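You operate a simulated robot arm through the tools that you are given. There is no shell and no other tool. Be economical: measure what you need, move in short steps, check, and stop when the job is done.

Carry out the task below with a simulated two-armed robot. There is one attempt and no reset: what you move stays moved.

TASK
On the grey workbench, fold the cream cloth in half.
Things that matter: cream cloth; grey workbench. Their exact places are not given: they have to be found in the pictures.

It is judged by the outcome, as a careful person would: the job done as asked, and still so three seconds after it is handed in. It fails if anything else is knocked over, pushed out of place, dropped, spilled or broken. Flat cloth is picked up by pressing the open fingertips on it (5 to 10 N) and closing them slowly along it; thin cloth reads only 2 to 8 mm in the jaws.

THE ROBOT
Two 7-joint arms with two-finger parallel grippers on one trunk, on a base that drives. Base frame: it is fixed to the floor where the robot stands at the start and does not move with it; the origin is under the middle of the robot, x ahead of it, y to its left, z up; the surface under the hand at the start is at about z = 0.78. Units: m, degrees, N and s.
The left shoulder is at the start at [0.02, 0.17, 1.053], the right one opposite. With the tool pointing down near the work surface each hand reaches from about 0.22 to 0.68 m from the robot's upright axis, wherever it stands, measured 20 degrees to its own side. Places, roughly: grey workbench [0.4, -0.5, 0.8]. Payload 3.8 kg a hand.
The TCP of each hand is the grasp point between the finger pads, 0.03 m short of the fingertips. In the tool frame z runs along the fingers and y along their closing line. The gripper opens to 0.11 m. The fingers are 0.02 m wide and 0.01 m thick; the gripper's body (0.048 by 0.112 m) begins 0.055 m behind the TCP.
Orientation is that of the tool frame in the base frame, as a unit quaternion [x, y, z, w]. With the fingers straight down and closing along the base's y, the tool's x points along the base's -x, its y along +y and its z along -z.

THE INTERFACE
- The arms move only by the tool move_arm. It takes "left_targets", "right_targets" or both (then of equal length, played together; a hand with none holds still); each is a list that holds one entry, the list of rows, each a list of 7 numbers: the finger opening in m, from 0 to 0.11, then the shift along the base's x, y, z in m, then the turn, a rotation vector about the base's x, y, z in degrees. In form: [[[gripper, dx, dy, dz, ax, ay, az], ...]]. A call has 1 to 20 rows; each row shifts and turns the commanded pose from where the row before left it. Each row takes 0.2 s and may step no farther than 0.05 m and 8.6 degrees from the row before; otherwise, or with a gripper value out of range, the whole call is refused. A pose out of reach is approached as far as the arm can. The call stops where the force on the tool passes 40 N (or 10 N more than at its start, if that is more) or the arm is blocked; 0.2 s more then pass. Each finger travels about 0.072 m/s and halts on what it meets, pressing with about 26 N; the grip force reading is that of the motor and also rises with nothing between the fingers. The clock runs only during rows and for 0.2 s after the last one: add rows that do not move to give the fingers time. The reply holds the time, the measured pose of the TCP, the force on the tool along the base axes, the opening and the grip force, in the units named above and with some noise, with the torque about the TCP (base axes, N m) and any sound that the robot's microphone picked up.
- Cameras (640 x 400 px; columns grow to the right, rows downward): "scene" is now at [0.1048, -0.0101, 1.2239]; the picture's right is [-0.05, -1.00, 0.00], its down [-0.58, 0.03, -0.82] and it looks along [0.81, -0.04, -0.58] (base axes); focal length 267 px, centre (320, 200). "left" rides on the left gripper at [0.072, -0.017, -0.103] in its tool frame; the picture's right is [0.23, 0.97, 0.00], its down [-0.76, 0.18, -0.62] and it looks along [-0.61, 0.14, 0.78] (tool axes); focal length 222 px, centre (320, 200). "right" rides on the right gripper at [0.072, 0.017, -0.103] in its tool frame; the picture's right is [-0.23, 0.97, 0.00], its down [-0.76, -0.18, -0.62] and it looks along [-0.61, -0.14, 0.78] (tool axes); focal length 222 px, centre (320, 200).
- snapshot(camera): a new picture of that camera. The clock stands still meanwhile.
- slide_trunk(by): slides the trunk up (or, below 0, down) by that many m; the arms and the scene camera ride with it, the base frame stays. It gives what a move gives, with no picture.
- roll_base(legs): drives the robot by 1 to 6 legs, each [ahead, turn to the left] in m and degrees, along the robot's own axes; the way and the turn of a leg run together, so that a leg with both is an arc; at most 1.5 m and 180 degrees a leg. The arms and the cameras ride along, it lands a little off, and it stops where it bumps. It gives what a move gives.
- turn_head(pan, tilt): turns the head with the scene camera to pan (to the left, within 80 degrees either way) and tilt (down, from -29 to 69), counted from straight ahead of the robot. It gives what a move gives.
- measure_at(camera, pixels): for up to 12 pixels [column, row] of the newest picture of that camera ("zoom" is the newest enlarged one), the place [x, y, z] in the base frame of the surface seen there, good to about 0.002 m, but the place of the scene camera against the robot may be out by one fixed shift of up to 0.025 m in any direction. The clock stands still meanwhile.
- zoom(camera, box): a new picture of the part [left, top, right, bottom] of that camera's present view, enlarged. The clock stands still meanwhile.
- close_job(): hands the job in; it is judged then, once.

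Work in short steps. Measure before you move; look again where a grasp or a placing could have gone wrong, and mend it. You have 80 turns and 58 pictures in all, those below and enlarged ones among them. Open the grippers and draw the arms clear of the work before you hand the job in, unless the task says otherwise; then end with one line.

The tools are called after "Emit:" by a JSON object that holds its "fn" and its "kwargs". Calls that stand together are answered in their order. move_arm: Moves the arms, as the interface text tells. Its arguments: {"type":"object","properties":{"left_targets":{"type":"array","items":{"type":"array","items":{"type":"array","items":{"type":"number"}}}},"right_targets":{"type":"array","items":{"type":"array","items":{"type":"array","items":{"type":"number"}}}}},"required":[]} The other tools are called the same way: slide_trunk (by) slides the trunk up or down; roll_base (legs) drives the base; turn_head (pan, tilt) turns the head that bears the scene camera; snapshot (camera) takes a picture; measure_at (camera, pixels) gives the place of the surface under pixels of a picture; zoom (camera, box) takes an enlarged picture of a part of a camera's view; close_job () hands the job in.

At the start:

```text
time_s: 0.0
left_position: [0.5156, 0.2733, 0.989]
left_ee_rot: [-0.001, 1.0, 0.0, 0.0]
left_force: [0.1, 0.5, -0.4]
left_moment: [-0.01, 0.0, -0.01]
left_grip_width: 0.1101
left_grasp_force: 0.1
right_position: [0.4793, -0.1883, 0.9859]
right_ee_rot: [0.0, 1.0, 0.0, 0.0]
right_force: [0.0, 0.3, -0.2]
right_moment: [-0.02, 0.04, 0.01]
right_grip_width: 0.1098
right_grasp_force: 0.0
trunk travel left (down, up): [-0.15, 0.42]
robot x, y, heading: [-0.0047, 0.0015, -0.2]
head pan, tilt: [-2.7, 35.4]
```

scene: 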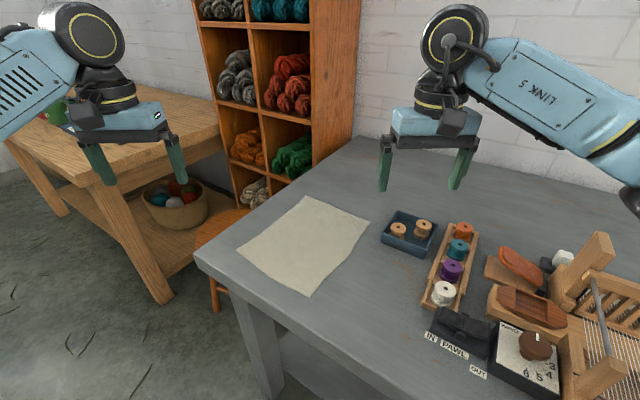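
right: 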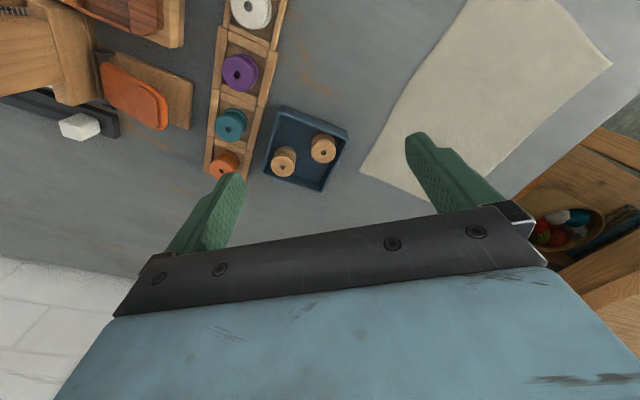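
left: 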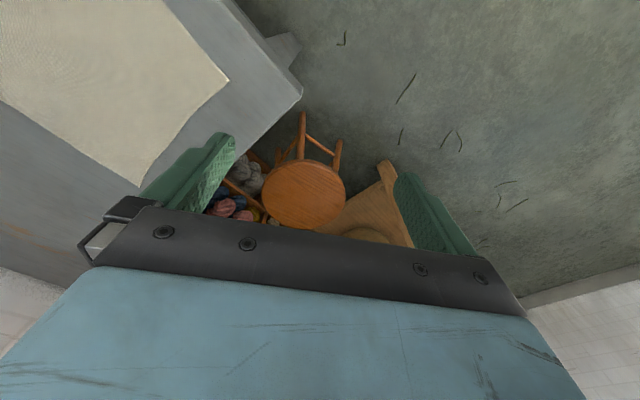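

The cream cloth has corners in the scene at about (307,196), (370,222), (309,296), (237,249). I measure these, the tray corner and the table edge.

Emit:
{"fn": "measure_at", "kwargs": {"camera": "scene", "pixels": [[307, 197], [368, 222], [309, 294], [239, 249], [305, 245], [338, 209], [339, 258], [274, 271], [273, 223], [382, 240], [197, 253], [350, 145]]}}

Emit:
{"fn": "measure_at", "kwargs": {"camera": "right", "pixels": [[362, 172], [609, 64], [500, 100], [450, 80], [264, 173]]}}

Emit:
{"fn": "zoom", "kwargs": {"camera": "scene", "box": [190, 170, 430, 320]}}

```text
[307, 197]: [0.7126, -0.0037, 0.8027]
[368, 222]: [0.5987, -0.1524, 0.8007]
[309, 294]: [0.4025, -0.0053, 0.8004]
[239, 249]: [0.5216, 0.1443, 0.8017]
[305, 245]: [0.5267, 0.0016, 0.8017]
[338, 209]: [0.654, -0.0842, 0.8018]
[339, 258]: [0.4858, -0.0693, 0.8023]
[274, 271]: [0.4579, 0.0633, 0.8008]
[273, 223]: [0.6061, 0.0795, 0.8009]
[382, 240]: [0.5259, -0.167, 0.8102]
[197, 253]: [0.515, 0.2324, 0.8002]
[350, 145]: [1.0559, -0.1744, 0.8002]
```

```text
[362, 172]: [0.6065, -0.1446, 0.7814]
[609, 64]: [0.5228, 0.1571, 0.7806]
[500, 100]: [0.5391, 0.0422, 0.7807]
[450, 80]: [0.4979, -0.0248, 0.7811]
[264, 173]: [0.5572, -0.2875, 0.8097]
```

```text
2.67 times, centred on (310, 245) of scene
```

zoom: 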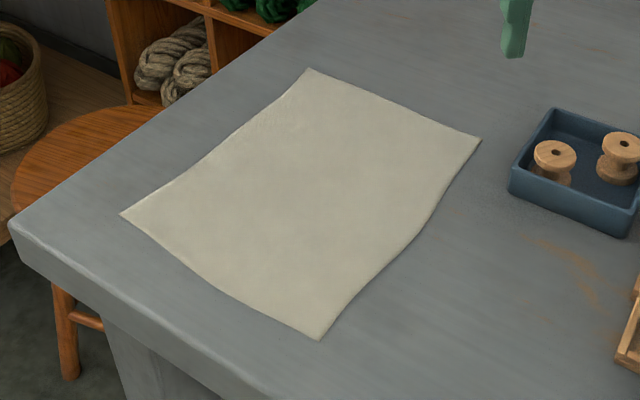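

The right hand's camera puts the corners at about A far (0.717,0.005), B right (0.606,-0.144), C near (0.407,0.004) and D left (0.525,0.155), with the table at z≈0.78. A is a long reach, so I look down to see how much room the base has to come closer.

Emit:
{"fn": "turn_head", "kwargs": {"pan": -2.7, "tilt": 66}}

Emit:
{"fn": "snapshot", "kwargs": {"camera": "scene"}}

```text
time_s: 1.0
left_position: [0.515, 0.2736, 0.9882]
left_ee_rot: [0.0, 1.0, 0.0, 0.0]
left_force: [0.3, 0.0, -0.1]
left_moment: [0.03, -0.01, 0.0]
left_grip_width: 0.1101
left_grasp_force: 0.1
right_position: [0.4797, -0.1875, 0.9862]
right_ee_rot: [0.0, 1.0, 0.0, 0.0]
right_force: [0.3, 0.0, -1.1]
right_moment: [0.02, -0.03, -0.01]
right_grip_width: 0.11
right_grasp_force: 0.0
trunk travel left (down, up): [-0.15, 0.42]
robot x, y, heading: [-0.0032, 0.0017, -0.1]
head pan, tilt: [-2.7, 66.0]
```

```text
53 pictures are left
```

scene: 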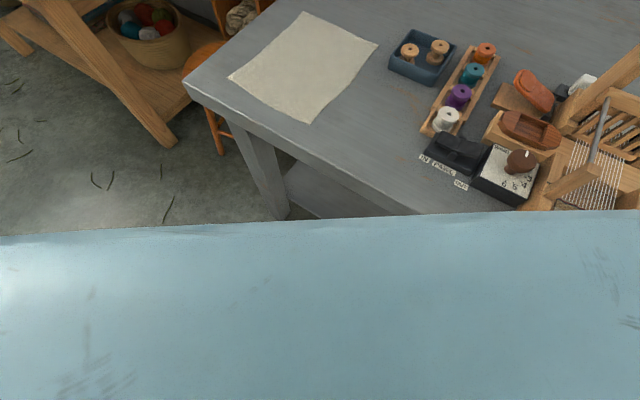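

The table edge slants (normal about −37°), so the robot does better standing square to it in front of the cloth. I look to the left to check the space before driving.

Emit:
{"fn": "turn_head", "kwargs": {"pan": 45, "tilt": 40}}

Emit:
{"fn": "snapshot", "kwargs": {"camera": "scene"}}

```text
time_s: 2.1
left_position: [0.515, 0.2743, 0.9872]
left_ee_rot: [0.0, 1.0, 0.0, 0.0]
left_force: [-0.2, 0.6, -0.3]
left_moment: [0.02, 0.03, -0.03]
left_grip_width: 0.1099
left_grasp_force: 0.1
right_position: [0.4796, -0.1869, 0.986]
right_ee_rot: [0.0, 1.0, 0.0, 0.0]
right_force: [0.4, -0.4, 0.4]
right_moment: [-0.01, -0.01, 0.01]
right_grip_width: 0.1102
right_grasp_force: 0.0
trunk travel left (down, up): [-0.15, 0.42]
robot x, y, heading: [0.001, -0.0024, 0.0]
head pan, tilt: [45.0, 40.0]
```

```text
52 pictures are left
```

scene: 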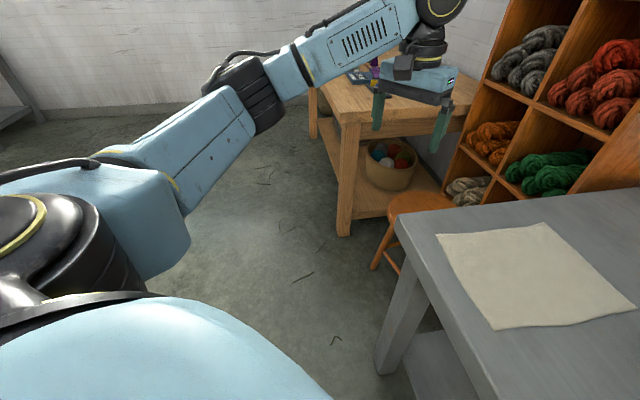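

The floor on the left is free. I measure the wooden table's near corners and the shelf for clearance.

Emit:
{"fn": "measure_at", "kwargs": {"camera": "scene", "pixels": [[345, 118], [322, 80], [345, 232], [410, 100], [445, 190], [376, 75], [355, 75], [500, 40], [400, 225], [340, 300]]}}

```text
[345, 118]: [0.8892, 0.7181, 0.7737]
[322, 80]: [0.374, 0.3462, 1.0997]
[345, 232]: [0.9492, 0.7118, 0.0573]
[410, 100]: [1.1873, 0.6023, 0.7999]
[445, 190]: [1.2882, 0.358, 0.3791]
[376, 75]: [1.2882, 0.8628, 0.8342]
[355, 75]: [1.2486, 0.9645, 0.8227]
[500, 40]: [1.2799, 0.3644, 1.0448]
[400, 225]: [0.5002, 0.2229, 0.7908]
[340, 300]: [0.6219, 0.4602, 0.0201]
```

Nearest obstacles (wooden table corner 0.89,0.72; shelf 1.28,0.36) are clear of the arms' sweep. I back off a little, turn parallel to the table, drive along it and turn to face it.

Emit:
{"fn": "roll_base", "kwargs": {"legs": [[-0.1, 0], [0, 53], [0.36, 0], [0, -90]]}}

Emit:
{"fn": "turn_head", "kwargs": {"pan": 0, "tilt": 55}}

Emit:
{"fn": "snapshot", "kwargs": {"camera": "scene"}}

```text
time_s: 11.4
left_position: [0.692, 0.1863, 0.9889]
left_ee_rot: [0.325, 0.946, 0.0, 0.001]
left_force: [0.4, -0.1, -0.2]
left_moment: [0.0, 0.03, 0.01]
left_grip_width: 0.1099
left_grasp_force: 0.0
right_position: [0.3802, -0.1551, 0.9856]
right_ee_rot: [0.326, 0.945, 0.001, 0.0]
right_force: [-0.1, 0.4, 0.6]
right_moment: [0.02, 0.0, 0.02]
right_grip_width: 0.1101
right_grasp_force: 0.1
trunk travel left (down, up): [-0.15, 0.42]
robot x, y, heading: [0.1152, 0.2884, -38.2]
head pan, tilt: [45.0, 40.0]
```

```text
time_s: 12.5
left_position: [0.6926, 0.1868, 0.9875]
left_ee_rot: [0.325, 0.946, 0.0, -0.001]
left_force: [0.7, 0.5, 0.2]
left_moment: [-0.01, -0.02, 0.06]
left_grip_width: 0.11
left_grasp_force: 0.1
right_position: [0.3801, -0.1545, 0.9855]
right_ee_rot: [0.325, 0.946, 0.0, 0.0]
right_force: [-0.7, 0.5, 0.2]
right_moment: [0.03, 0.01, -0.02]
right_grip_width: 0.11
right_grasp_force: 0.0
trunk travel left (down, up): [-0.15, 0.42]
robot x, y, heading: [0.1147, 0.288, -37.8]
head pan, tilt: [0.0, 55.0]
```

```text
51 pictures are left
```

scene: 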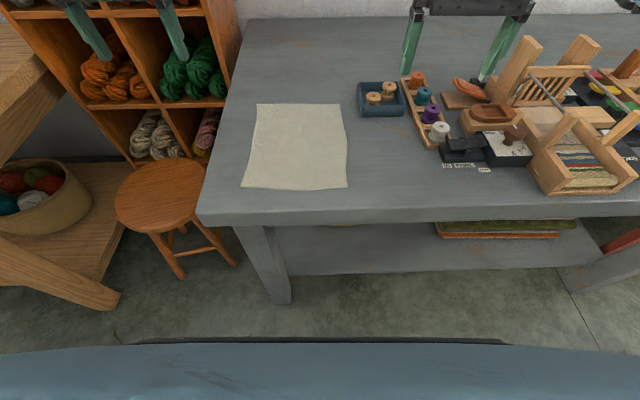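

The robot faces the table squarely with the cloth (x 242–347) nearly centred. I go 0.07 m ahead and re-measure the corners.

Emit:
{"fn": "roll_base", "kwargs": {"legs": [[0.07, 0.5]]}}

Emit:
{"fn": "snapshot", "kwargs": {"camera": "scene"}}

Emit:
{"fn": "snapshot", "kwargs": {"camera": "right"}}

Emit:
{"fn": "snapshot", "kwargs": {"camera": "left"}}

```text
time_s: 13.5
left_position: [0.7482, 0.1482, 0.9883]
left_ee_rot: [0.321, 0.947, 0.001, -0.001]
left_force: [1.1, 0.0, -0.8]
left_moment: [-0.01, 0.05, -0.02]
left_grip_width: 0.11
left_grasp_force: 0.1
right_position: [0.4396, -0.1949, 0.9866]
right_ee_rot: [0.321, 0.947, -0.001, 0.001]
right_force: [-1.1, -0.4, 0.3]
right_moment: [-0.01, 0.02, 0.01]
right_grip_width: 0.1099
right_grasp_force: 0.0
trunk travel left (down, up): [-0.15, 0.42]
robot x, y, heading: [0.1745, 0.2437, -37.0]
head pan, tilt: [0.0, 55.0]
```

```text
50 pictures are left
```

scene: 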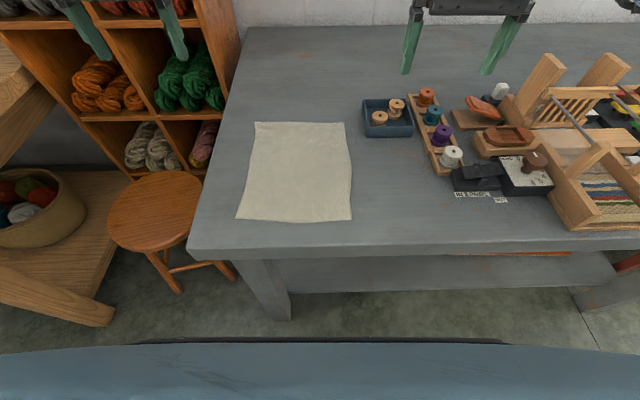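

```text
49 pictures are left
```

right: 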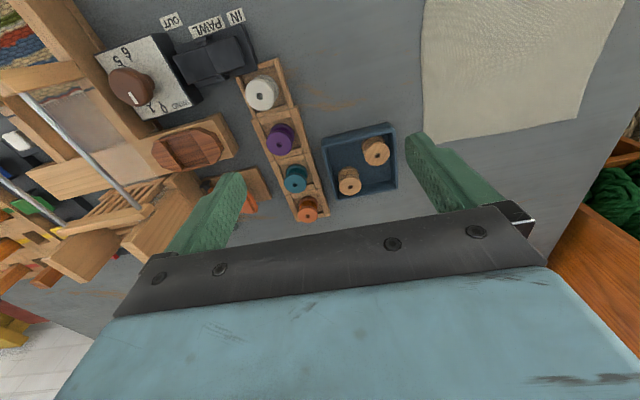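

```text
48 pictures are left
```

left: 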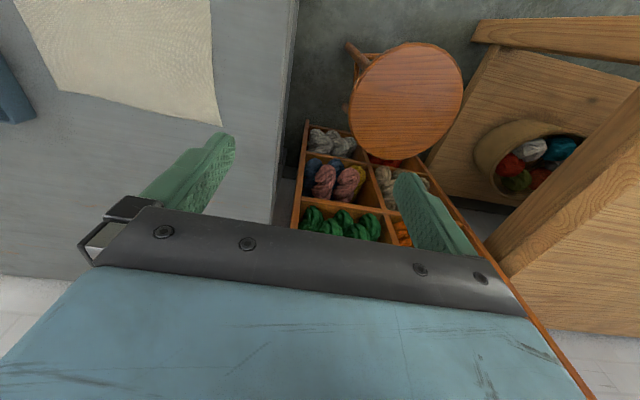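

I measure the corners with all cameras: scene corners at (256,123), (346,124), (350,220), (238,218); left camera's A at (221,125), B at (57,90); right camera's B at (428,143), A at (588,125).

Emit:
{"fn": "measure_at", "kwargs": {"camera": "scene", "pixels": [[256, 124], [344, 124], [349, 219], [239, 217], [362, 130], [224, 130], [293, 221], [247, 170], [349, 170]]}}

Emit:
{"fn": "measure_at", "kwargs": {"camera": "left", "pixels": [[220, 124], [59, 90]]}}

Emit:
{"fn": "measure_at", "kwargs": {"camera": "right", "pixels": [[430, 141], [584, 119], [424, 2]]}}

```text
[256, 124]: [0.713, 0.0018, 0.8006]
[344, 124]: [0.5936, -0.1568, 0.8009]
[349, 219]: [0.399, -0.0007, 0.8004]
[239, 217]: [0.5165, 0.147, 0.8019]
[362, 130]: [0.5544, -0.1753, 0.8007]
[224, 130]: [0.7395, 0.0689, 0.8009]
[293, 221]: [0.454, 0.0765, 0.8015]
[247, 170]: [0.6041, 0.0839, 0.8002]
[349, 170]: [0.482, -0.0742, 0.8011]
```

```text
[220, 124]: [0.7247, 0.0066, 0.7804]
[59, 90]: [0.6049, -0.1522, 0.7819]
```

```text
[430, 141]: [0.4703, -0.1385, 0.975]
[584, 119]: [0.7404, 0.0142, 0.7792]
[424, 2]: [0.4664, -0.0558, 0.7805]
```

True corners are about A(0.724,0.007), B(0.604,-0.152), C(0.410,0.004), D(0.528,0.152), and the tools already close along edge CD. I bring left over near D and right over near C, high first, then lower to z≈0.87.

Emit:
{"fn": "move_arm", "kwargs": {"left_targets": [[[0.03, -0.0285, -0.0027, 0, 0, 0, 0], [0.03, -0.0285, -0.0027, 0, 0, 0, 0], [0.03, -0.0285, -0.0027, 0, 0, 0, 0], [0.03, -0.0285, -0.0027, 0, 0, 0, 0], [0.03, -0.0285, -0.0027, 0, 0, 0, 0], [0.03, -0.0285, -0.0027, 0, 0, 0, 0], [0.03, -0.0285, -0.0027, 0, 0, 0, 0], [0.03, -0.0285, -0.0027, 0, 0, 0, 0], [0.03, 0, 0, -0.03, 0, 0, 0], [0.03, 0, 0, -0.03, 0, 0, 0], [0.03, 0, 0, -0.03, 0, 0, 0], [0.03, 0, 0, -0.03, 0, 0, 0], [0.03, 0, 0, 0, 0, 0, 0]]], "right_targets": [[[0.03, -0.0009, 0.0265, 0, 0, 0, 0], [0.03, -0.0009, 0.0265, 0, 0, 0, 0], [0.03, -0.0009, 0.0265, 0, 0, 0, 0], [0.03, -0.0009, 0.0265, 0, 0, 0, 0], [0.03, -0.0009, 0.0265, 0, 0, 0, 0], [0.03, -0.0009, 0.0265, 0, 0, 0, 0], [0.03, -0.0009, 0.0265, 0, 0, 0, 0], [0.03, -0.0009, 0.0265, 0, 0, 0, 0], [0.03, 0, 0, -0.03, 0, 0, 0], [0.03, 0, 0, -0.03, 0, 0, 0], [0.03, 0, 0, -0.03, 0, 0, 0], [0.03, 0, 0, -0.03, 0, 0, 0], [0.03, 0, 0, 0, 0, 0, 0]]]}}

Emit:
{"fn": "snapshot", "kwargs": {"camera": "left"}}

Emit:
{"fn": "snapshot", "kwargs": {"camera": "right"}}

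Emit:
{"fn": "snapshot", "kwargs": {"camera": "scene"}}

```text
time_s: 16.3
left_position: [0.5192, 0.1284, 0.8681]
left_ee_rot: [0.321, 0.947, 0.0, 0.0]
left_force: [-0.1, 0.3, 0.4]
left_moment: [-0.01, -0.02, -0.01]
left_grip_width: 0.03
left_grasp_force: 0.1
right_position: [0.4316, 0.0183, 0.8666]
right_ee_rot: [0.32, 0.947, -0.001, 0.0]
right_force: [0.5, -1.1, -0.7]
right_moment: [0.0, 0.03, 0.0]
right_grip_width: 0.03
right_grasp_force: 0.0
trunk travel left (down, up): [-0.15, 0.42]
robot x, y, heading: [0.173, 0.2451, -37.3]
head pan, tilt: [0.0, 55.0]
```

```text
47 pictures are left
```

left: 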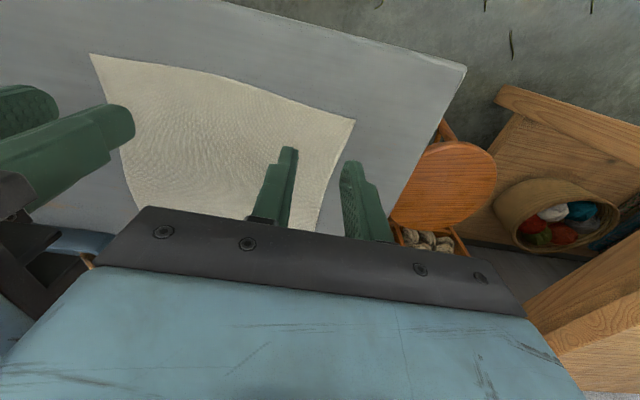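

```text
46 pictures are left
```

right: 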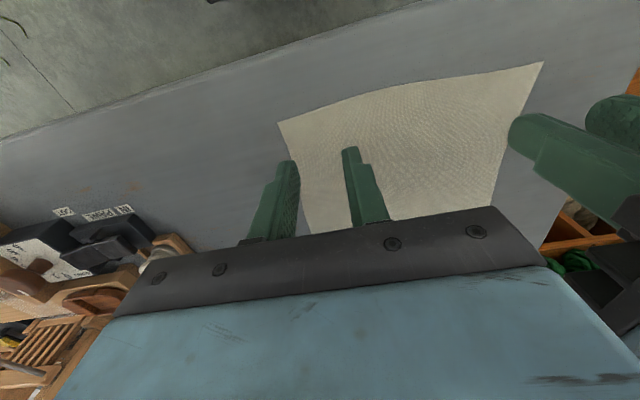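

```text
45 pictures are left
```

scene: 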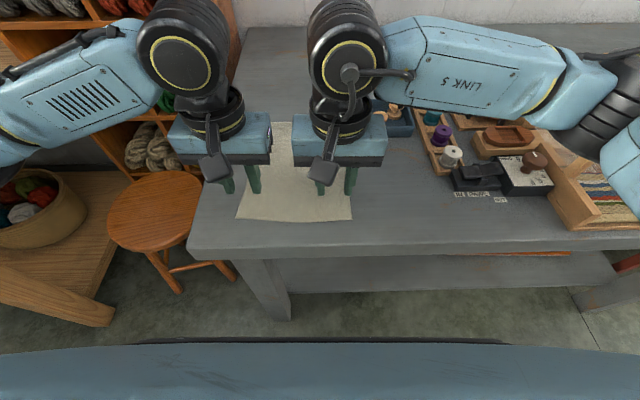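

I measure corners C and D precisely in the wrist views, D at (353,121) left and C at (281,123) right.

Emit:
{"fn": "measure_at", "kwargs": {"camera": "left", "pixels": [[351, 123], [93, 57], [210, 78], [325, 200]]}}

Emit:
{"fn": "measure_at", "kwargs": {"camera": "right", "pixels": [[282, 124], [540, 66], [420, 86], [302, 200]]}}

```text
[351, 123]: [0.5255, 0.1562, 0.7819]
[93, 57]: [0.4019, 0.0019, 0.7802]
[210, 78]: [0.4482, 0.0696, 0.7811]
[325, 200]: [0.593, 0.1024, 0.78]
```

```text
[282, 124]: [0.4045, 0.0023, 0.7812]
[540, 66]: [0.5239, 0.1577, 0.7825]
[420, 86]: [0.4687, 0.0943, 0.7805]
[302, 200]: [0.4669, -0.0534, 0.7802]
```

Fingers straddle about right; I apply small corrections and descend to ~7 mm above contact.

Emit:
{"fn": "move_arm", "kwargs": {"left_targets": [[[0.03, 0, 0.003, -0.02, 0, 0, 0], [0.03, 0, 0, -0.02, 0, 0, 0], [0.03, 0, 0, -0.012, 0, 0, 0], [0.03, 0, 0, 0, 0, 0, 0]]], "right_targets": [[[0.03, -0.0046, -0.004, -0.02, 0, 0, 0], [0.03, 0, 0, -0.02, 0, 0, 0], [0.03, 0, 0, -0.012, 0, 0, 0], [0.03, 0, 0, 0, 0, 0, 0]]]}}

Emit:
{"fn": "move_arm", "kwargs": {"left_targets": [[[0.03, 0, 0, -0.002, 0, 0, 0], [0.03, 0, 0, -0.002, 0, 0, 0], [0.03, 0, 0, 0, 0, 0, 0]]], "right_targets": [[[0.03, 0, 0, -0.002, 0, 0, 0], [0.03, 0, 0, -0.002, 0, 0, 0], [0.03, 0, 0, 0, 0, 0, 0]]]}}

```text
time_s: 17.3
left_position: [0.5196, 0.1319, 0.8164]
left_ee_rot: [0.32, 0.947, 0.0, 0.0]
left_force: [-1.3, -0.3, 0.1]
left_moment: [0.02, 0.0, -0.03]
left_grip_width: 0.0303
left_grasp_force: 0.1
right_position: [0.4281, 0.0124, 0.8131]
right_ee_rot: [0.321, 0.947, 0.0, 0.0]
right_force: [0.3, 0.5, 0.6]
right_moment: [0.0, 0.02, -0.01]
right_grip_width: 0.0298
right_grasp_force: 0.1
trunk travel left (down, up): [-0.15, 0.42]
robot x, y, heading: [0.1714, 0.246, -37.4]
head pan, tilt: [0.0, 55.0]
```

```text
time_s: 18.1
left_position: [0.5191, 0.1321, 0.8109]
left_ee_rot: [0.321, 0.947, 0.0, -0.001]
left_force: [0.8, -0.1, -0.5]
left_moment: [0.02, 0.01, 0.0]
left_grip_width: 0.0299
left_grasp_force: 0.1
right_position: [0.427, 0.0137, 0.8113]
right_ee_rot: [0.32, 0.947, 0.001, 0.002]
right_force: [-1.4, -1.6, 19.6]
right_moment: [-0.06, 0.15, 0.0]
right_grip_width: 0.0297
right_grasp_force: 0.0
trunk travel left (down, up): [-0.15, 0.42]
robot x, y, heading: [0.1718, 0.2444, -37.3]
head pan, tilt: [0.0, 55.0]
```

The right hand presses 19.6 N, a bit much, and the left is not yet touching. I ease right up 1 mm and lower left 1.5 mm.

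Emit:
{"fn": "move_arm", "kwargs": {"left_targets": [[[0.03, 0, 0, -0.001, 0, 0, 0], [0.03, 0, 0, 0, 0, 0, 0]]], "right_targets": [[[0.03, 0, 0, 0.0008, 0, 0, 0], [0.03, 0, 0, 0, 0, 0, 0]]]}}

```text
time_s: 18.7
left_position: [0.5192, 0.1306, 0.8122]
left_ee_rot: [0.321, 0.947, 0.001, 0.0]
left_force: [1.0, -0.6, 0.3]
left_moment: [-0.01, 0.03, 0.04]
left_grip_width: 0.0301
left_grasp_force: 0.1
right_position: [0.4277, 0.0135, 0.811]
right_ee_rot: [0.322, 0.947, 0.001, 0.001]
right_force: [0.1, -2.9, 19.9]
right_moment: [-0.08, 0.05, -0.02]
right_grip_width: 0.0301
right_grasp_force: 0.1
trunk travel left (down, up): [-0.15, 0.42]
robot x, y, heading: [0.1707, 0.246, -37.4]
head pan, tilt: [0.0, 55.0]
```

Adjust further in millimetre steps.

Emit:
{"fn": "move_arm", "kwargs": {"left_targets": [[[0.03, 0, 0, -0.001, 0, 0, 0], [0.03, 0, 0, 0, 0, 0, 0]]], "right_targets": [[[0.03, 0, 0, 0.0012, 0, 0, 0], [0.03, 0, 0, 0, 0, 0, 0]]]}}

Emit:
{"fn": "move_arm", "kwargs": {"left_targets": [[[0.03, 0, 0, -0.001, 0, 0, 0], [0.03, 0, 0, 0, 0, 0, 0]]]}}

```text
time_s: 19.3
left_position: [0.519, 0.1309, 0.8109]
left_ee_rot: [0.321, 0.947, -0.001, 0.001]
left_force: [0.8, 0.6, 12.4]
left_moment: [0.0, 0.04, 0.03]
left_grip_width: 0.03
left_grasp_force: 0.2
right_position: [0.4264, 0.0142, 0.8112]
right_ee_rot: [0.321, 0.947, 0.0, 0.0]
right_force: [1.7, -0.7, 8.2]
right_moment: [0.03, -0.05, -0.02]
right_grip_width: 0.0302
right_grasp_force: 0.1
trunk travel left (down, up): [-0.15, 0.42]
robot x, y, heading: [0.1716, 0.2436, -37.1]
head pan, tilt: [0.0, 55.0]
```

```text
time_s: 19.9
left_position: [0.5183, 0.1311, 0.8106]
left_ee_rot: [0.32, 0.947, 0.0, 0.002]
left_force: [1.9, 3.5, 33.8]
left_moment: [0.12, 0.05, -0.02]
left_grip_width: 0.0301
left_grasp_force: 0.1
right_position: [0.4261, 0.014, 0.8119]
right_ee_rot: [0.321, 0.947, -0.002, -0.001]
right_force: [0.0, -0.1, -0.2]
right_moment: [0.0, 0.0, 0.03]
right_grip_width: 0.0299
right_grasp_force: 0.1
trunk travel left (down, up): [-0.15, 0.42]
robot x, y, heading: [0.1704, 0.2472, -37.3]
head pan, tilt: [0.0, 55.0]
```

Stiff contact (~20 N/mm): left back up 1.2 mm, right down 0.5 mm.

Emit:
{"fn": "move_arm", "kwargs": {"left_targets": [[[0.03, 0, 0, 0.0012, 0, 0, 0], [0.03, 0, 0, 0, 0, 0, 0], [0.03, 0, 0, 0, 0, 0, 0], [0.03, 0, 0, 0, 0, 0, 0]]], "right_targets": [[[0.03, 0, 0, -0.0005, 0, 0, 0], [0.03, 0, 0, 0, 0, 0, 0], [0.03, 0, 0, 0, 0, 0, 0], [0.03, 0, 0, 0, 0, 0, 0]]]}}

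```text
time_s: 20.9
left_position: [0.5189, 0.131, 0.812]
left_ee_rot: [0.321, 0.947, -0.001, 0.001]
left_force: [4.9, 1.7, 29.3]
left_moment: [0.0, -0.07, 0.0]
left_grip_width: 0.0299
left_grasp_force: 0.1
right_position: [0.4264, 0.014, 0.8117]
right_ee_rot: [0.32, 0.947, 0.001, 0.002]
right_force: [0.0, 0.5, 1.3]
right_moment: [0.02, 0.03, 0.01]
right_grip_width: 0.0301
right_grasp_force: 0.1
trunk travel left (down, up): [-0.15, 0.42]
robot x, y, heading: [0.1737, 0.2442, -37.4]
head pan, tilt: [0.0, 55.0]
```

Left still at 29 N; up another 1 mm, right down 0.5 mm.

Emit:
{"fn": "move_arm", "kwargs": {"left_targets": [[[0.03, 0, 0, 0.001, 0, 0, 0], [0.03, 0, 0, 0, 0, 0, 0], [0.03, 0, 0, 0, 0, 0, 0]]], "right_targets": [[[0.03, 0, 0, -0.0006, 0, 0, 0], [0.03, 0, 0, 0, 0, 0, 0], [0.03, 0, 0, 0, 0, 0, 0]]]}}

```text
time_s: 21.7
left_position: [0.5181, 0.1317, 0.8107]
left_ee_rot: [0.321, 0.947, 0.0, -0.001]
left_force: [0.9, -2.1, 10.5]
left_moment: [-0.08, 0.02, 0.0]
left_grip_width: 0.0299
left_grasp_force: 0.1
right_position: [0.4274, 0.0138, 0.8117]
right_ee_rot: [0.321, 0.947, 0.0, 0.001]
right_force: [-2.0, 0.9, 13.7]
right_moment: [0.06, 0.1, 0.0]
right_grip_width: 0.0301
right_grasp_force: 0.2
trunk travel left (down, up): [-0.15, 0.42]
robot x, y, heading: [0.1721, 0.245, -37.8]
head pan, tilt: [0.0, 55.0]
```

Both press about 10–14 N now; I close both slowly, 2 mm per row.

Emit:
{"fn": "move_arm", "kwargs": {"left_targets": [[[0.028, 0, 0, 0, 0, 0, 0], [0.026, 0, 0, 0, 0, 0, 0], [0.024, 0, 0, 0, 0, 0, 0], [0.022, 0, 0, 0, 0, 0, 0], [0.02, 0, 0, 0, 0, 0, 0], [0.018, 0, 0, 0, 0, 0, 0], [0.016, 0, 0, 0, 0, 0, 0], [0.014, 0, 0, 0, 0, 0, 0], [0.012, 0, 0, 0, 0, 0, 0], [0.01, 0, 0, 0, 0, 0, 0], [0.008, 0, 0, 0, 0, 0, 0], [0.006, 0, 0, 0, 0, 0, 0], [0.004, 0, 0, 0, 0, 0, 0], [0.002, 0, 0, 0, 0, 0, 0], [0, 0, 0, 0, 0, 0, 0], [0, 0, 0, 0, 0, 0, 0]]], "right_targets": [[[0.028, 0, 0, 0, 0, 0, 0], [0.026, 0, 0, 0, 0, 0, 0], [0.024, 0, 0, 0, 0, 0, 0], [0.022, 0, 0, 0, 0, 0, 0], [0.02, 0, 0, 0, 0, 0, 0], [0.018, 0, 0, 0, 0, 0, 0], [0.016, 0, 0, 0, 0, 0, 0], [0.014, 0, 0, 0, 0, 0, 0], [0.012, 0, 0, 0, 0, 0, 0], [0.01, 0, 0, 0, 0, 0, 0], [0.008, 0, 0, 0, 0, 0, 0], [0.006, 0, 0, 0, 0, 0, 0], [0.004, 0, 0, 0, 0, 0, 0], [0.002, 0, 0, 0, 0, 0, 0], [0, 0, 0, 0, 0, 0, 0], [0, 0, 0, 0, 0, 0, 0]]]}}

Emit:
{"fn": "snapshot", "kwargs": {"camera": "left"}}

Emit:
{"fn": "snapshot", "kwargs": {"camera": "right"}}

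```text
time_s: 25.1
left_position: [0.5183, 0.1311, 0.8123]
left_ee_rot: [0.321, 0.947, 0.001, 0.0]
left_force: [1.1, -1.2, -0.5]
left_moment: [0.01, 0.05, 0.04]
left_grip_width: 0.0
left_grasp_force: 26.0
right_position: [0.4273, 0.0129, 0.8109]
right_ee_rot: [0.32, 0.947, 0.0, 0.002]
right_force: [-1.4, -1.0, 26.4]
right_moment: [-0.02, 0.1, 0.01]
right_grip_width: 0.0002
right_grasp_force: 25.9
trunk travel left (down, up): [-0.15, 0.42]
robot x, y, heading: [0.168, 0.244, -37.2]
head pan, tilt: [0.0, 55.0]
```

```text
44 pictures are left
```

left: 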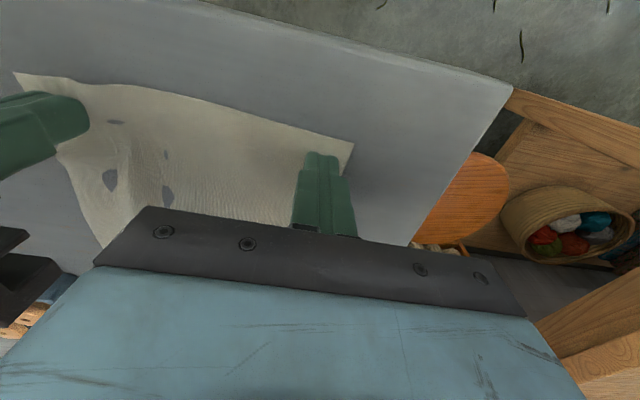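

```text
43 pictures are left
```

right: 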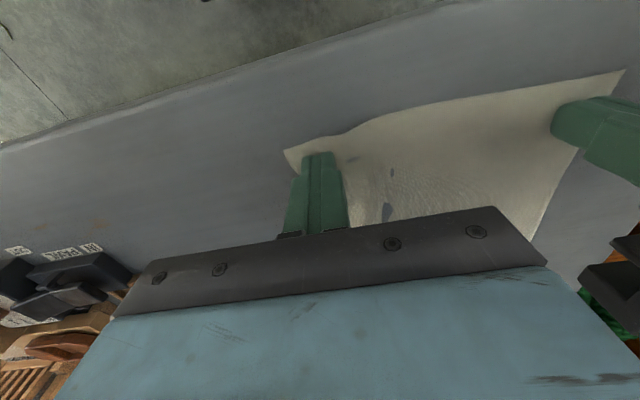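

Both jaws closed empty (0 mm): the left lost contact while closing. I re-measure the edge, then retry one hand at a time, with a wider opening and force checks.

Emit:
{"fn": "move_arm", "kwargs": {"left_targets": [[[0, 0, 0, 0.01, 0, 0, 0], [0.045, 0, 0, 0.01, 0, 0, 0], [0.045, 0, 0, 0.01, 0, 0, 0], [0.045, 0, 0, 0, 0, 0, 0], [0.045, 0, 0, 0, 0, 0, 0]]], "right_targets": [[[0, 0, 0, 0.02, 0, 0, 0], [0.045, -0.0, -0.02, 0.02, 0, 0, 0], [0.045, -0.0, -0.03, 0.03, 0, 0, 0], [0.045, 0, -0.03, 0.02, 0, 0, 0], [0.045, 0, 0, 0, 0, 0, 0]]]}}

Emit:
{"fn": "snapshot", "kwargs": {"camera": "left"}}

Emit:
{"fn": "snapshot", "kwargs": {"camera": "right"}}

```text
time_s: 26.3
left_position: [0.5186, 0.1307, 0.8418]
left_ee_rot: [0.32, 0.947, 0.0, -0.001]
left_force: [-0.8, 0.1, 0.6]
left_moment: [-0.02, 0.02, 0.01]
left_grip_width: 0.0452
left_grasp_force: 0.0
right_position: [0.4272, -0.0681, 0.9009]
right_ee_rot: [0.32, 0.947, 0.0, 0.0]
right_force: [0.2, -1.1, 0.6]
right_moment: [-0.03, 0.03, -0.05]
right_grip_width: 0.0452
right_grasp_force: 0.1
trunk travel left (down, up): [-0.15, 0.42]
robot x, y, heading: [0.1726, 0.245, -37.4]
head pan, tilt: [0.0, 55.0]
```

```text
42 pictures are left
```

left: 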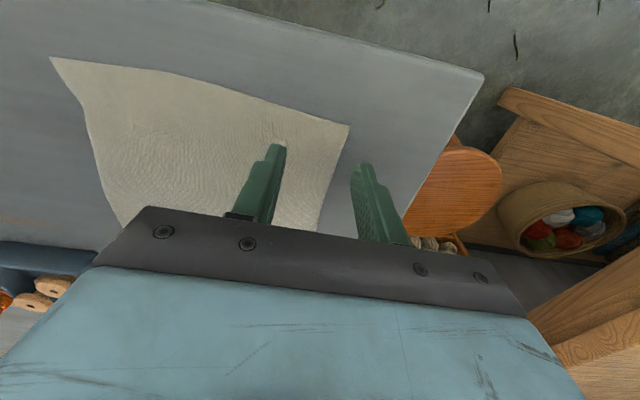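

```text
41 pictures are left
```

right: 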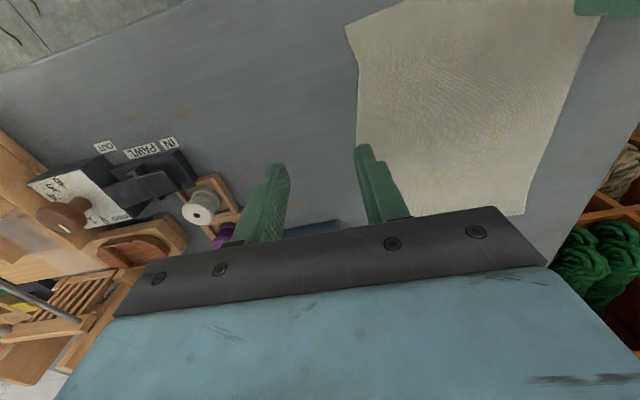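

Cloth lies nearly flat again. I measure the corners D (347,127), C (52,60) in left, and the side edges.

Emit:
{"fn": "measure_at", "kwargs": {"camera": "left", "pixels": [[346, 129], [54, 61], [327, 180], [313, 228], [200, 83]]}}

Emit:
{"fn": "measure_at", "kwargs": {"camera": "right", "pixels": [[348, 27], [358, 80], [524, 212], [600, 14]]}}

```text
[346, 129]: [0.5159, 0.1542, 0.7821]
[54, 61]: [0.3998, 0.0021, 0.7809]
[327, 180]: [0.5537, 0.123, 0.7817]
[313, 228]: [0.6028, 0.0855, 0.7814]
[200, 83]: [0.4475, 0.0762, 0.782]
```

```text
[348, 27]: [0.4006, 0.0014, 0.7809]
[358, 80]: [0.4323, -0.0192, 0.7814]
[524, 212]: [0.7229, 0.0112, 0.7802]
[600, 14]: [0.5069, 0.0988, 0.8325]
```

The outer finger was off the cloth (only 17 mm from the edge). I shift left 0.023 m inward along the edge, and come down to just above contact.

Emit:
{"fn": "move_arm", "kwargs": {"left_targets": [[[0.045, -0.017, -0.016, 0, 0, 0, 0], [0.045, 0, 0, -0.014, 0, 0, 0], [0.045, 0, 0, -0.013, 0, 0, 0], [0.045, 0, 0, -0.002, 0, 0, 0], [0.045, 0, 0, 0, 0, 0, 0]]]}}

Emit:
{"fn": "move_arm", "kwargs": {"left_targets": [[[0.045, 0, 0, -0.0015, 0, 0, 0], [0.045, 0, 0, 0, 0, 0, 0], [0.045, 0, 0, 0, 0, 0, 0]]]}}

Emit:
{"fn": "snapshot", "kwargs": {"camera": "left"}}

```text
time_s: 27.5
left_position: [0.5026, 0.1155, 0.8123]
left_ee_rot: [0.32, 0.947, -0.001, 0.0]
left_force: [0.8, 0.1, -0.6]
left_moment: [0.01, 0.02, 0.0]
left_grip_width: 0.0449
left_grasp_force: 0.0
right_position: [0.4262, -0.0676, 0.9013]
right_ee_rot: [0.32, 0.947, 0.0, 0.0]
right_force: [0.3, -0.4, 0.4]
right_moment: [-0.04, 0.0, 0.0]
right_grip_width: 0.0451
right_grasp_force: 0.0
trunk travel left (down, up): [-0.15, 0.42]
robot x, y, heading: [0.1712, 0.2474, -37.3]
head pan, tilt: [0.0, 55.0]
```

```text
time_s: 28.3
left_position: [0.5032, 0.1157, 0.8116]
left_ee_rot: [0.321, 0.947, 0.001, 0.0]
left_force: [0.3, 0.7, 5.9]
left_moment: [0.03, -0.03, 0.02]
left_grip_width: 0.0448
left_grasp_force: 0.0
right_position: [0.4278, -0.0663, 0.9011]
right_ee_rot: [0.321, 0.947, 0.0, 0.001]
right_force: [0.0, 0.5, -0.3]
right_moment: [-0.02, 0.0, 0.0]
right_grip_width: 0.045
right_grasp_force: 0.1
trunk travel left (down, up): [-0.15, 0.42]
robot x, y, heading: [0.174, 0.2442, -37.6]
head pan, tilt: [0.0, 55.0]
```

```text
40 pictures are left
```

left: 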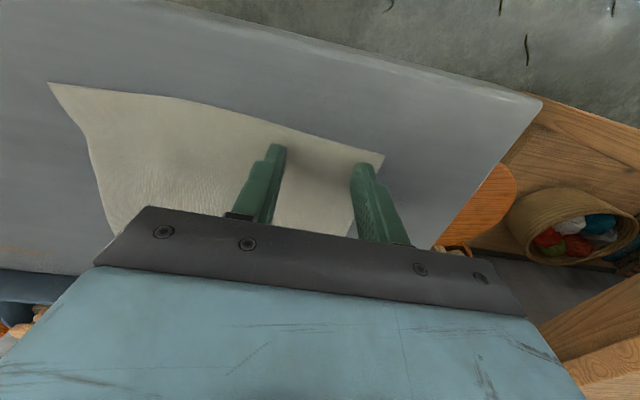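

Both fingertips are now on the cloth with 5.9 N. I close in part, checking the force.

Emit:
{"fn": "move_arm", "kwargs": {"left_targets": [[[0.043, 0, 0, 0, 0, 0, 0], [0.041, 0, 0, 0, 0, 0, 0], [0.039, 0, 0, 0, 0, 0, 0], [0.037, 0, 0, 0, 0, 0, 0], [0.035, 0, 0, 0, 0, 0, 0], [0.033, 0, 0, 0, 0, 0, 0]]]}}

Emit:
{"fn": "snapshot", "kwargs": {"camera": "left"}}

```text
time_s: 29.7
left_position: [0.5019, 0.1143, 0.811]
left_ee_rot: [0.32, 0.947, 0.0, 0.0]
left_force: [-0.6, -0.9, 8.3]
left_moment: [0.03, 0.0, 0.0]
left_grip_width: 0.0325
left_grasp_force: 0.0
right_position: [0.4267, -0.066, 0.9012]
right_ee_rot: [0.32, 0.947, 0.0, 0.0]
right_force: [-0.3, 0.7, 0.1]
right_moment: [0.02, -0.03, 0.0]
right_grip_width: 0.0446
right_grasp_force: 0.1
trunk travel left (down, up): [-0.15, 0.42]
robot x, y, heading: [0.1733, 0.2453, -37.2]
head pan, tilt: [0.0, 55.0]
```

```text
39 pictures are left
```

left: 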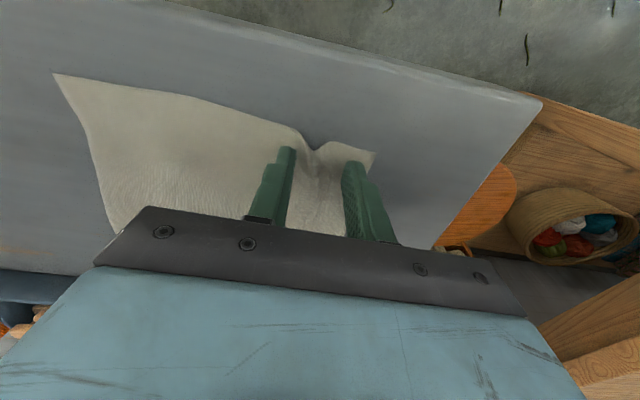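

A ridge is forming between the fingers. I continue closing.

Emit:
{"fn": "move_arm", "kwargs": {"left_targets": [[[0.031, 0, 0, 0, 0, 0, 0], [0.029, 0, 0, 0, 0, 0, 0], [0.027, 0, 0, 0, 0, 0, 0], [0.025, 0, 0, 0, 0, 0, 0], [0.023, 0, 0, 0, 0, 0, 0], [0.021, 0, 0, 0, 0, 0, 0], [0.019, 0, 0, 0, 0, 0, 0]]]}}

Emit:
{"fn": "move_arm", "kwargs": {"left_targets": [[[0.017, 0, 0, 0, 0, 0, 0], [0.015, 0, 0, 0, 0, 0, 0], [0.013, 0, 0, 0, 0, 0, 0], [0.011, 0, 0, 0, 0, 0, 0], [0.009, 0, 0, 0, 0, 0, 0], [0.007, 0, 0, 0, 0, 0, 0], [0.005, 0, 0, 0, 0, 0, 0], [0.003, 0, 0, 0, 0, 0, 0], [0.001, 0, 0, 0, 0, 0, 0], [0, 0, 0, 0, 0, 0, 0], [0, 0, 0, 0, 0, 0, 0]]]}}

Emit:
{"fn": "snapshot", "kwargs": {"camera": "left"}}

```text
time_s: 31.3
left_position: [0.5017, 0.1156, 0.811]
left_ee_rot: [0.321, 0.947, 0.0, 0.0]
left_force: [0.6, 0.1, 10.2]
left_moment: [0.03, 0.04, -0.02]
left_grip_width: 0.0181
left_grasp_force: 0.1
right_position: [0.4272, -0.0668, 0.9005]
right_ee_rot: [0.321, 0.947, 0.0, 0.0]
right_force: [0.2, -0.2, -0.1]
right_moment: [0.0, -0.01, -0.02]
right_grip_width: 0.0452
right_grasp_force: 0.0
trunk travel left (down, up): [-0.15, 0.42]
robot x, y, heading: [0.1739, 0.2461, -37.5]
head pan, tilt: [0.0, 55.0]
```

```text
time_s: 33.7
left_position: [0.5028, 0.1149, 0.8115]
left_ee_rot: [0.32, 0.947, 0.0, 0.001]
left_force: [-1.6, -0.6, 12.6]
left_moment: [0.0, 0.01, 0.0]
left_grip_width: 0.0022
left_grasp_force: 26.3
right_position: [0.4268, -0.0671, 0.9014]
right_ee_rot: [0.32, 0.947, 0.0, 0.0]
right_force: [0.9, -0.1, 0.3]
right_moment: [0.0, 0.03, 0.0]
right_grip_width: 0.0449
right_grasp_force: 0.1
trunk travel left (down, up): [-0.15, 0.42]
robot x, y, heading: [0.1712, 0.2417, -37.5]
head pan, tilt: [0.0, 55.0]
```

```text
38 pictures are left
```

left: 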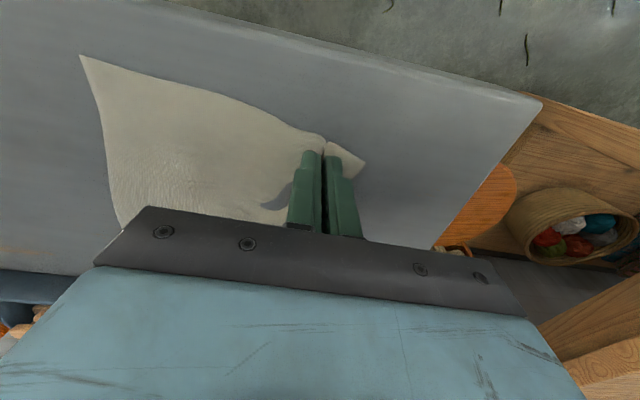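

Grip width 2.2 mm with the cloth between: left holds. I now measure corner C for the right hand.

Emit:
{"fn": "measure_at", "kwargs": {"camera": "left", "pixels": [[82, 59], [95, 100], [110, 170], [200, 85]]}}

Emit:
{"fn": "snapshot", "kwargs": {"camera": "right"}}

```text
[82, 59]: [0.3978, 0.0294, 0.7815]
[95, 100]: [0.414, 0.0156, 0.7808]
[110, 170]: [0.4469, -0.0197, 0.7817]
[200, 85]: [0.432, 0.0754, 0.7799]
```

```text
37 pictures are left
```

right: 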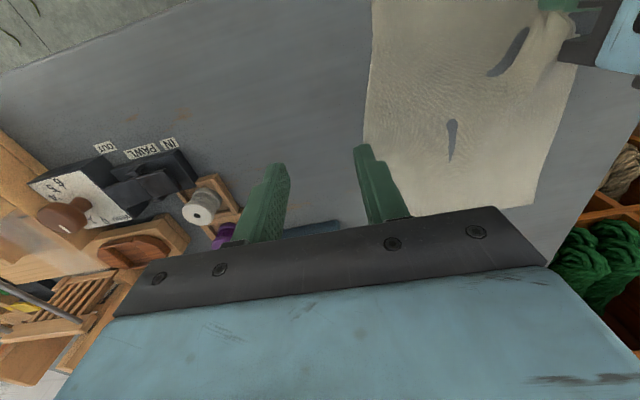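

Left drew the cloth in, so right next to it would bump bodies. I lift left and carry its corner partway along the fold direction, freeing room for the right hand.

Emit:
{"fn": "move_arm", "kwargs": {"left_targets": [[[0, 0, 0, 0.015, 0, 0, 0], [0, 0, 0, 0.015, 0, 0, 0], [0, 0.0098, -0.0076, 0.012, 0, 0, 0], [0, 0.0098, -0.0076, 0.01, 0, 0, 0], [0, 0.0098, -0.0076, 0.01, 0, 0, 0], [0, 0.0098, -0.0076, 0.008, 0, 0, 0], [0, 0.0098, -0.0076, 0.005, 0, 0, 0], [0, 0.0098, -0.0076, 0.005, 0, 0, 0], [0, 0.0098, -0.0076, 0, 0, 0, 0], [0, 0.0098, -0.0076, 0, 0, 0, 0], [0, 0, 0, 0, 0, 0, 0]]]}}

Emit:
{"fn": "snapshot", "kwargs": {"camera": "right"}}

Emit:
{"fn": "snapshot", "kwargs": {"camera": "scene"}}

```text
time_s: 36.1
left_position: [0.5803, 0.0544, 0.8919]
left_ee_rot: [0.321, 0.947, 0.0, -0.001]
left_force: [0.7, 0.3, -0.5]
left_moment: [-0.04, 0.03, 0.01]
left_grip_width: 0.0019
left_grasp_force: 25.8
right_position: [0.4263, -0.068, 0.9015]
right_ee_rot: [0.321, 0.947, 0.0, 0.0]
right_force: [0.5, 1.5, 0.5]
right_moment: [0.01, -0.02, 0.0]
right_grip_width: 0.0451
right_grasp_force: 0.1
trunk travel left (down, up): [-0.15, 0.42]
robot x, y, heading: [0.1721, 0.2443, -37.5]
head pan, tilt: [0.0, 55.0]
```

```text
36 pictures are left
```

right: 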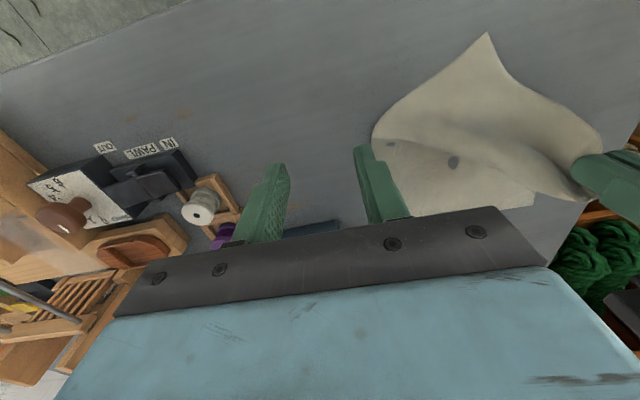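

```text
35 pictures are left
```

scene: 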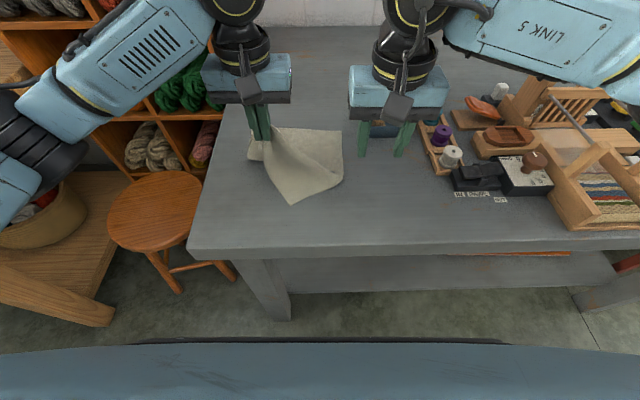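

The free corner C now shows as a point at (487,36) right / (290,204) scene. I measure around it to grasp it.

Emit:
{"fn": "measure_at", "kwargs": {"camera": "right", "pixels": [[487, 37], [470, 65], [500, 65], [485, 80], [430, 85], [400, 110], [375, 135], [534, 95], [470, 110], [533, 203], [450, 160]]}}

Emit:
{"fn": "zoom", "kwargs": {"camera": "scene", "box": [220, 100, 400, 212]}}

```text
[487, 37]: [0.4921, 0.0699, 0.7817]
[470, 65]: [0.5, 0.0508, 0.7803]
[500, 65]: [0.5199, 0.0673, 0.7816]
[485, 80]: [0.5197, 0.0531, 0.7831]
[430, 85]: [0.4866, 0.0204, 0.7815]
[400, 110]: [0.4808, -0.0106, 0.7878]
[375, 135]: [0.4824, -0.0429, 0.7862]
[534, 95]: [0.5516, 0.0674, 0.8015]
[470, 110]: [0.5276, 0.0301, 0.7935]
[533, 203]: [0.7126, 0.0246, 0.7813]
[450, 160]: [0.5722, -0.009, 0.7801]
```

```text
3.56 times, centred on (310, 156) of scene
```

zoom: 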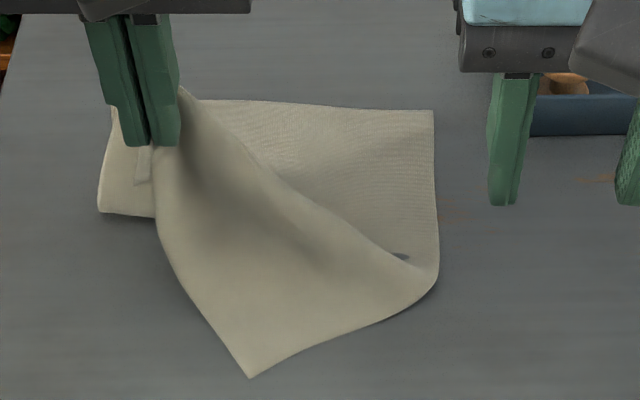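

The cloth is stiff enough that C followed. Left is still too near C for both grippers, so left should complete its corner onto A first; I check A in the left view.

Emit:
{"fn": "snapshot", "kwargs": {"camera": "left"}}

```text
33 pictures are left
```

left: 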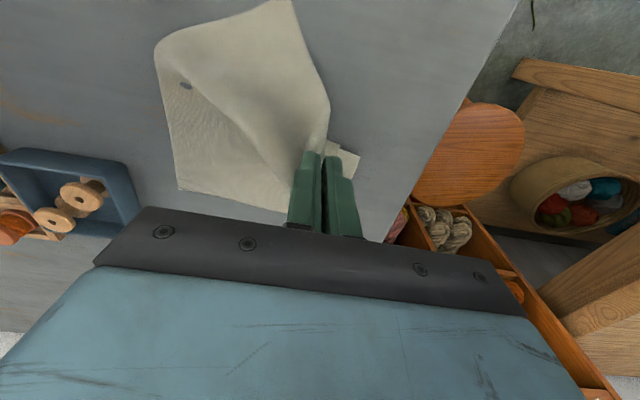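

I measure B (179,189), the AB edge points, and the flap at (345,158).

Emit:
{"fn": "measure_at", "kwargs": {"camera": "left", "pixels": [[180, 188], [230, 199], [283, 211], [345, 158], [357, 168], [335, 145], [327, 125], [155, 50], [292, 2]]}}

```text
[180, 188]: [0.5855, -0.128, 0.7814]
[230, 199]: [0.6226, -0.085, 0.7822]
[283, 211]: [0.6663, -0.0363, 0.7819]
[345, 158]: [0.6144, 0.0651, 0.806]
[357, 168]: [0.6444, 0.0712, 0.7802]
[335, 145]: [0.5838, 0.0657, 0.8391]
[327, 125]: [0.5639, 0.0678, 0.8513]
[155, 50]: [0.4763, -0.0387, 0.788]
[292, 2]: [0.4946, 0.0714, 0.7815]
```

Cloth B is now (0.585,-0.128), direction AB (0.66,0.75), hence A≈(0.714,0.018). I carry the left pinch onto A (target ≈(0.685,0.003)) and lower it there.

Emit:
{"fn": "move_arm", "kwargs": {"left_targets": [[[0, 0.0131, -0.0064, 0, 0, 0, 0], [0, 0.0131, -0.0064, 0, 0, 0, 0], [0, 0.0131, -0.0064, 0, 0, 0, 0], [0, 0.0131, -0.0064, -0.01, 0, 0, 0], [0, 0.0131, -0.0064, -0.01, 0, 0, 0], [0, 0.0131, -0.0064, -0.01, 0, 0, 0], [0, 0.0131, -0.0064, -0.012, 0, 0, 0], [0, 0.0131, -0.0064, -0.012, 0, 0, 0], [0, 0, 0, -0.012, 0, 0, 0], [0, 0, 0, -0.006, 0, 0, 0], [0, 0, 0, 0, 0, 0, 0]]]}}

Emit:
{"fn": "snapshot", "kwargs": {"camera": "left"}}

Emit:
{"fn": "zoom", "kwargs": {"camera": "scene", "box": [200, 80, 400, 205]}}

```text
time_s: 38.5
left_position: [0.6858, 0.0026, 0.8183]
left_ee_rot: [0.32, 0.947, 0.0, 0.0]
left_force: [0.2, 0.4, -0.7]
left_moment: [-0.02, -0.02, 0.01]
left_grip_width: 0.0018
left_grasp_force: 25.7
right_position: [0.4284, -0.0672, 0.9017]
right_ee_rot: [0.32, 0.947, 0.0, 0.001]
right_force: [-0.2, 0.3, -0.8]
right_moment: [0.05, 0.0, -0.01]
right_grip_width: 0.0453
right_grasp_force: 0.1
trunk travel left (down, up): [-0.15, 0.42]
robot x, y, heading: [0.1726, 0.2472, -37.6]
head pan, tilt: [0.0, 55.0]
```

```text
32 pictures are left
```

left: 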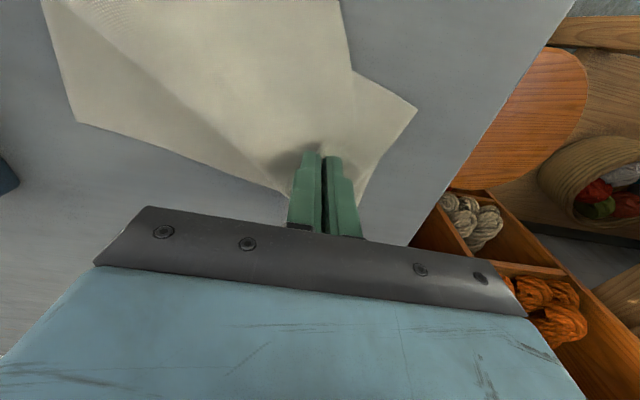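

```text
3.20 times, centred on (300, 142) of scene
```

zoom: 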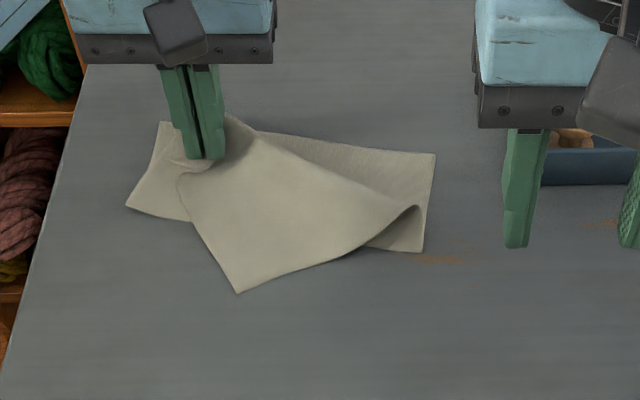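

Good: left is pinned at A, and flap corner C is at zoom (238,292), to be moved to B (435,155). I measure these.

Emit:
{"fn": "measure_at", "kwargs": {"camera": "zoom", "pixels": [[239, 290], [192, 224], [300, 265], [245, 250], [270, 230], [434, 156], [423, 251], [127, 205], [161, 124], [365, 245], [240, 225]]}}

Emit:
{"fn": "measure_at", "kwargs": {"camera": "left", "pixels": [[80, 121], [412, 108], [362, 190]]}}

```text
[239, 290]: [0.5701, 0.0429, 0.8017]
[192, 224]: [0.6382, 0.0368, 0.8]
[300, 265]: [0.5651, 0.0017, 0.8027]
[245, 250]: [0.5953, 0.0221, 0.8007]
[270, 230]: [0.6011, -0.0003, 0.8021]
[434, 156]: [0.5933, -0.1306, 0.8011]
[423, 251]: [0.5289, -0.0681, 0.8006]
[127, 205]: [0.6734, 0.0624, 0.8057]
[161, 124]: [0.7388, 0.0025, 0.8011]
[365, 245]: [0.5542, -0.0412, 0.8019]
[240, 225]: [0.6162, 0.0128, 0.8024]
```

```text
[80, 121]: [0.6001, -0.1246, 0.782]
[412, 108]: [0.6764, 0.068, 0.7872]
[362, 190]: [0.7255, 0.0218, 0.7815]
```

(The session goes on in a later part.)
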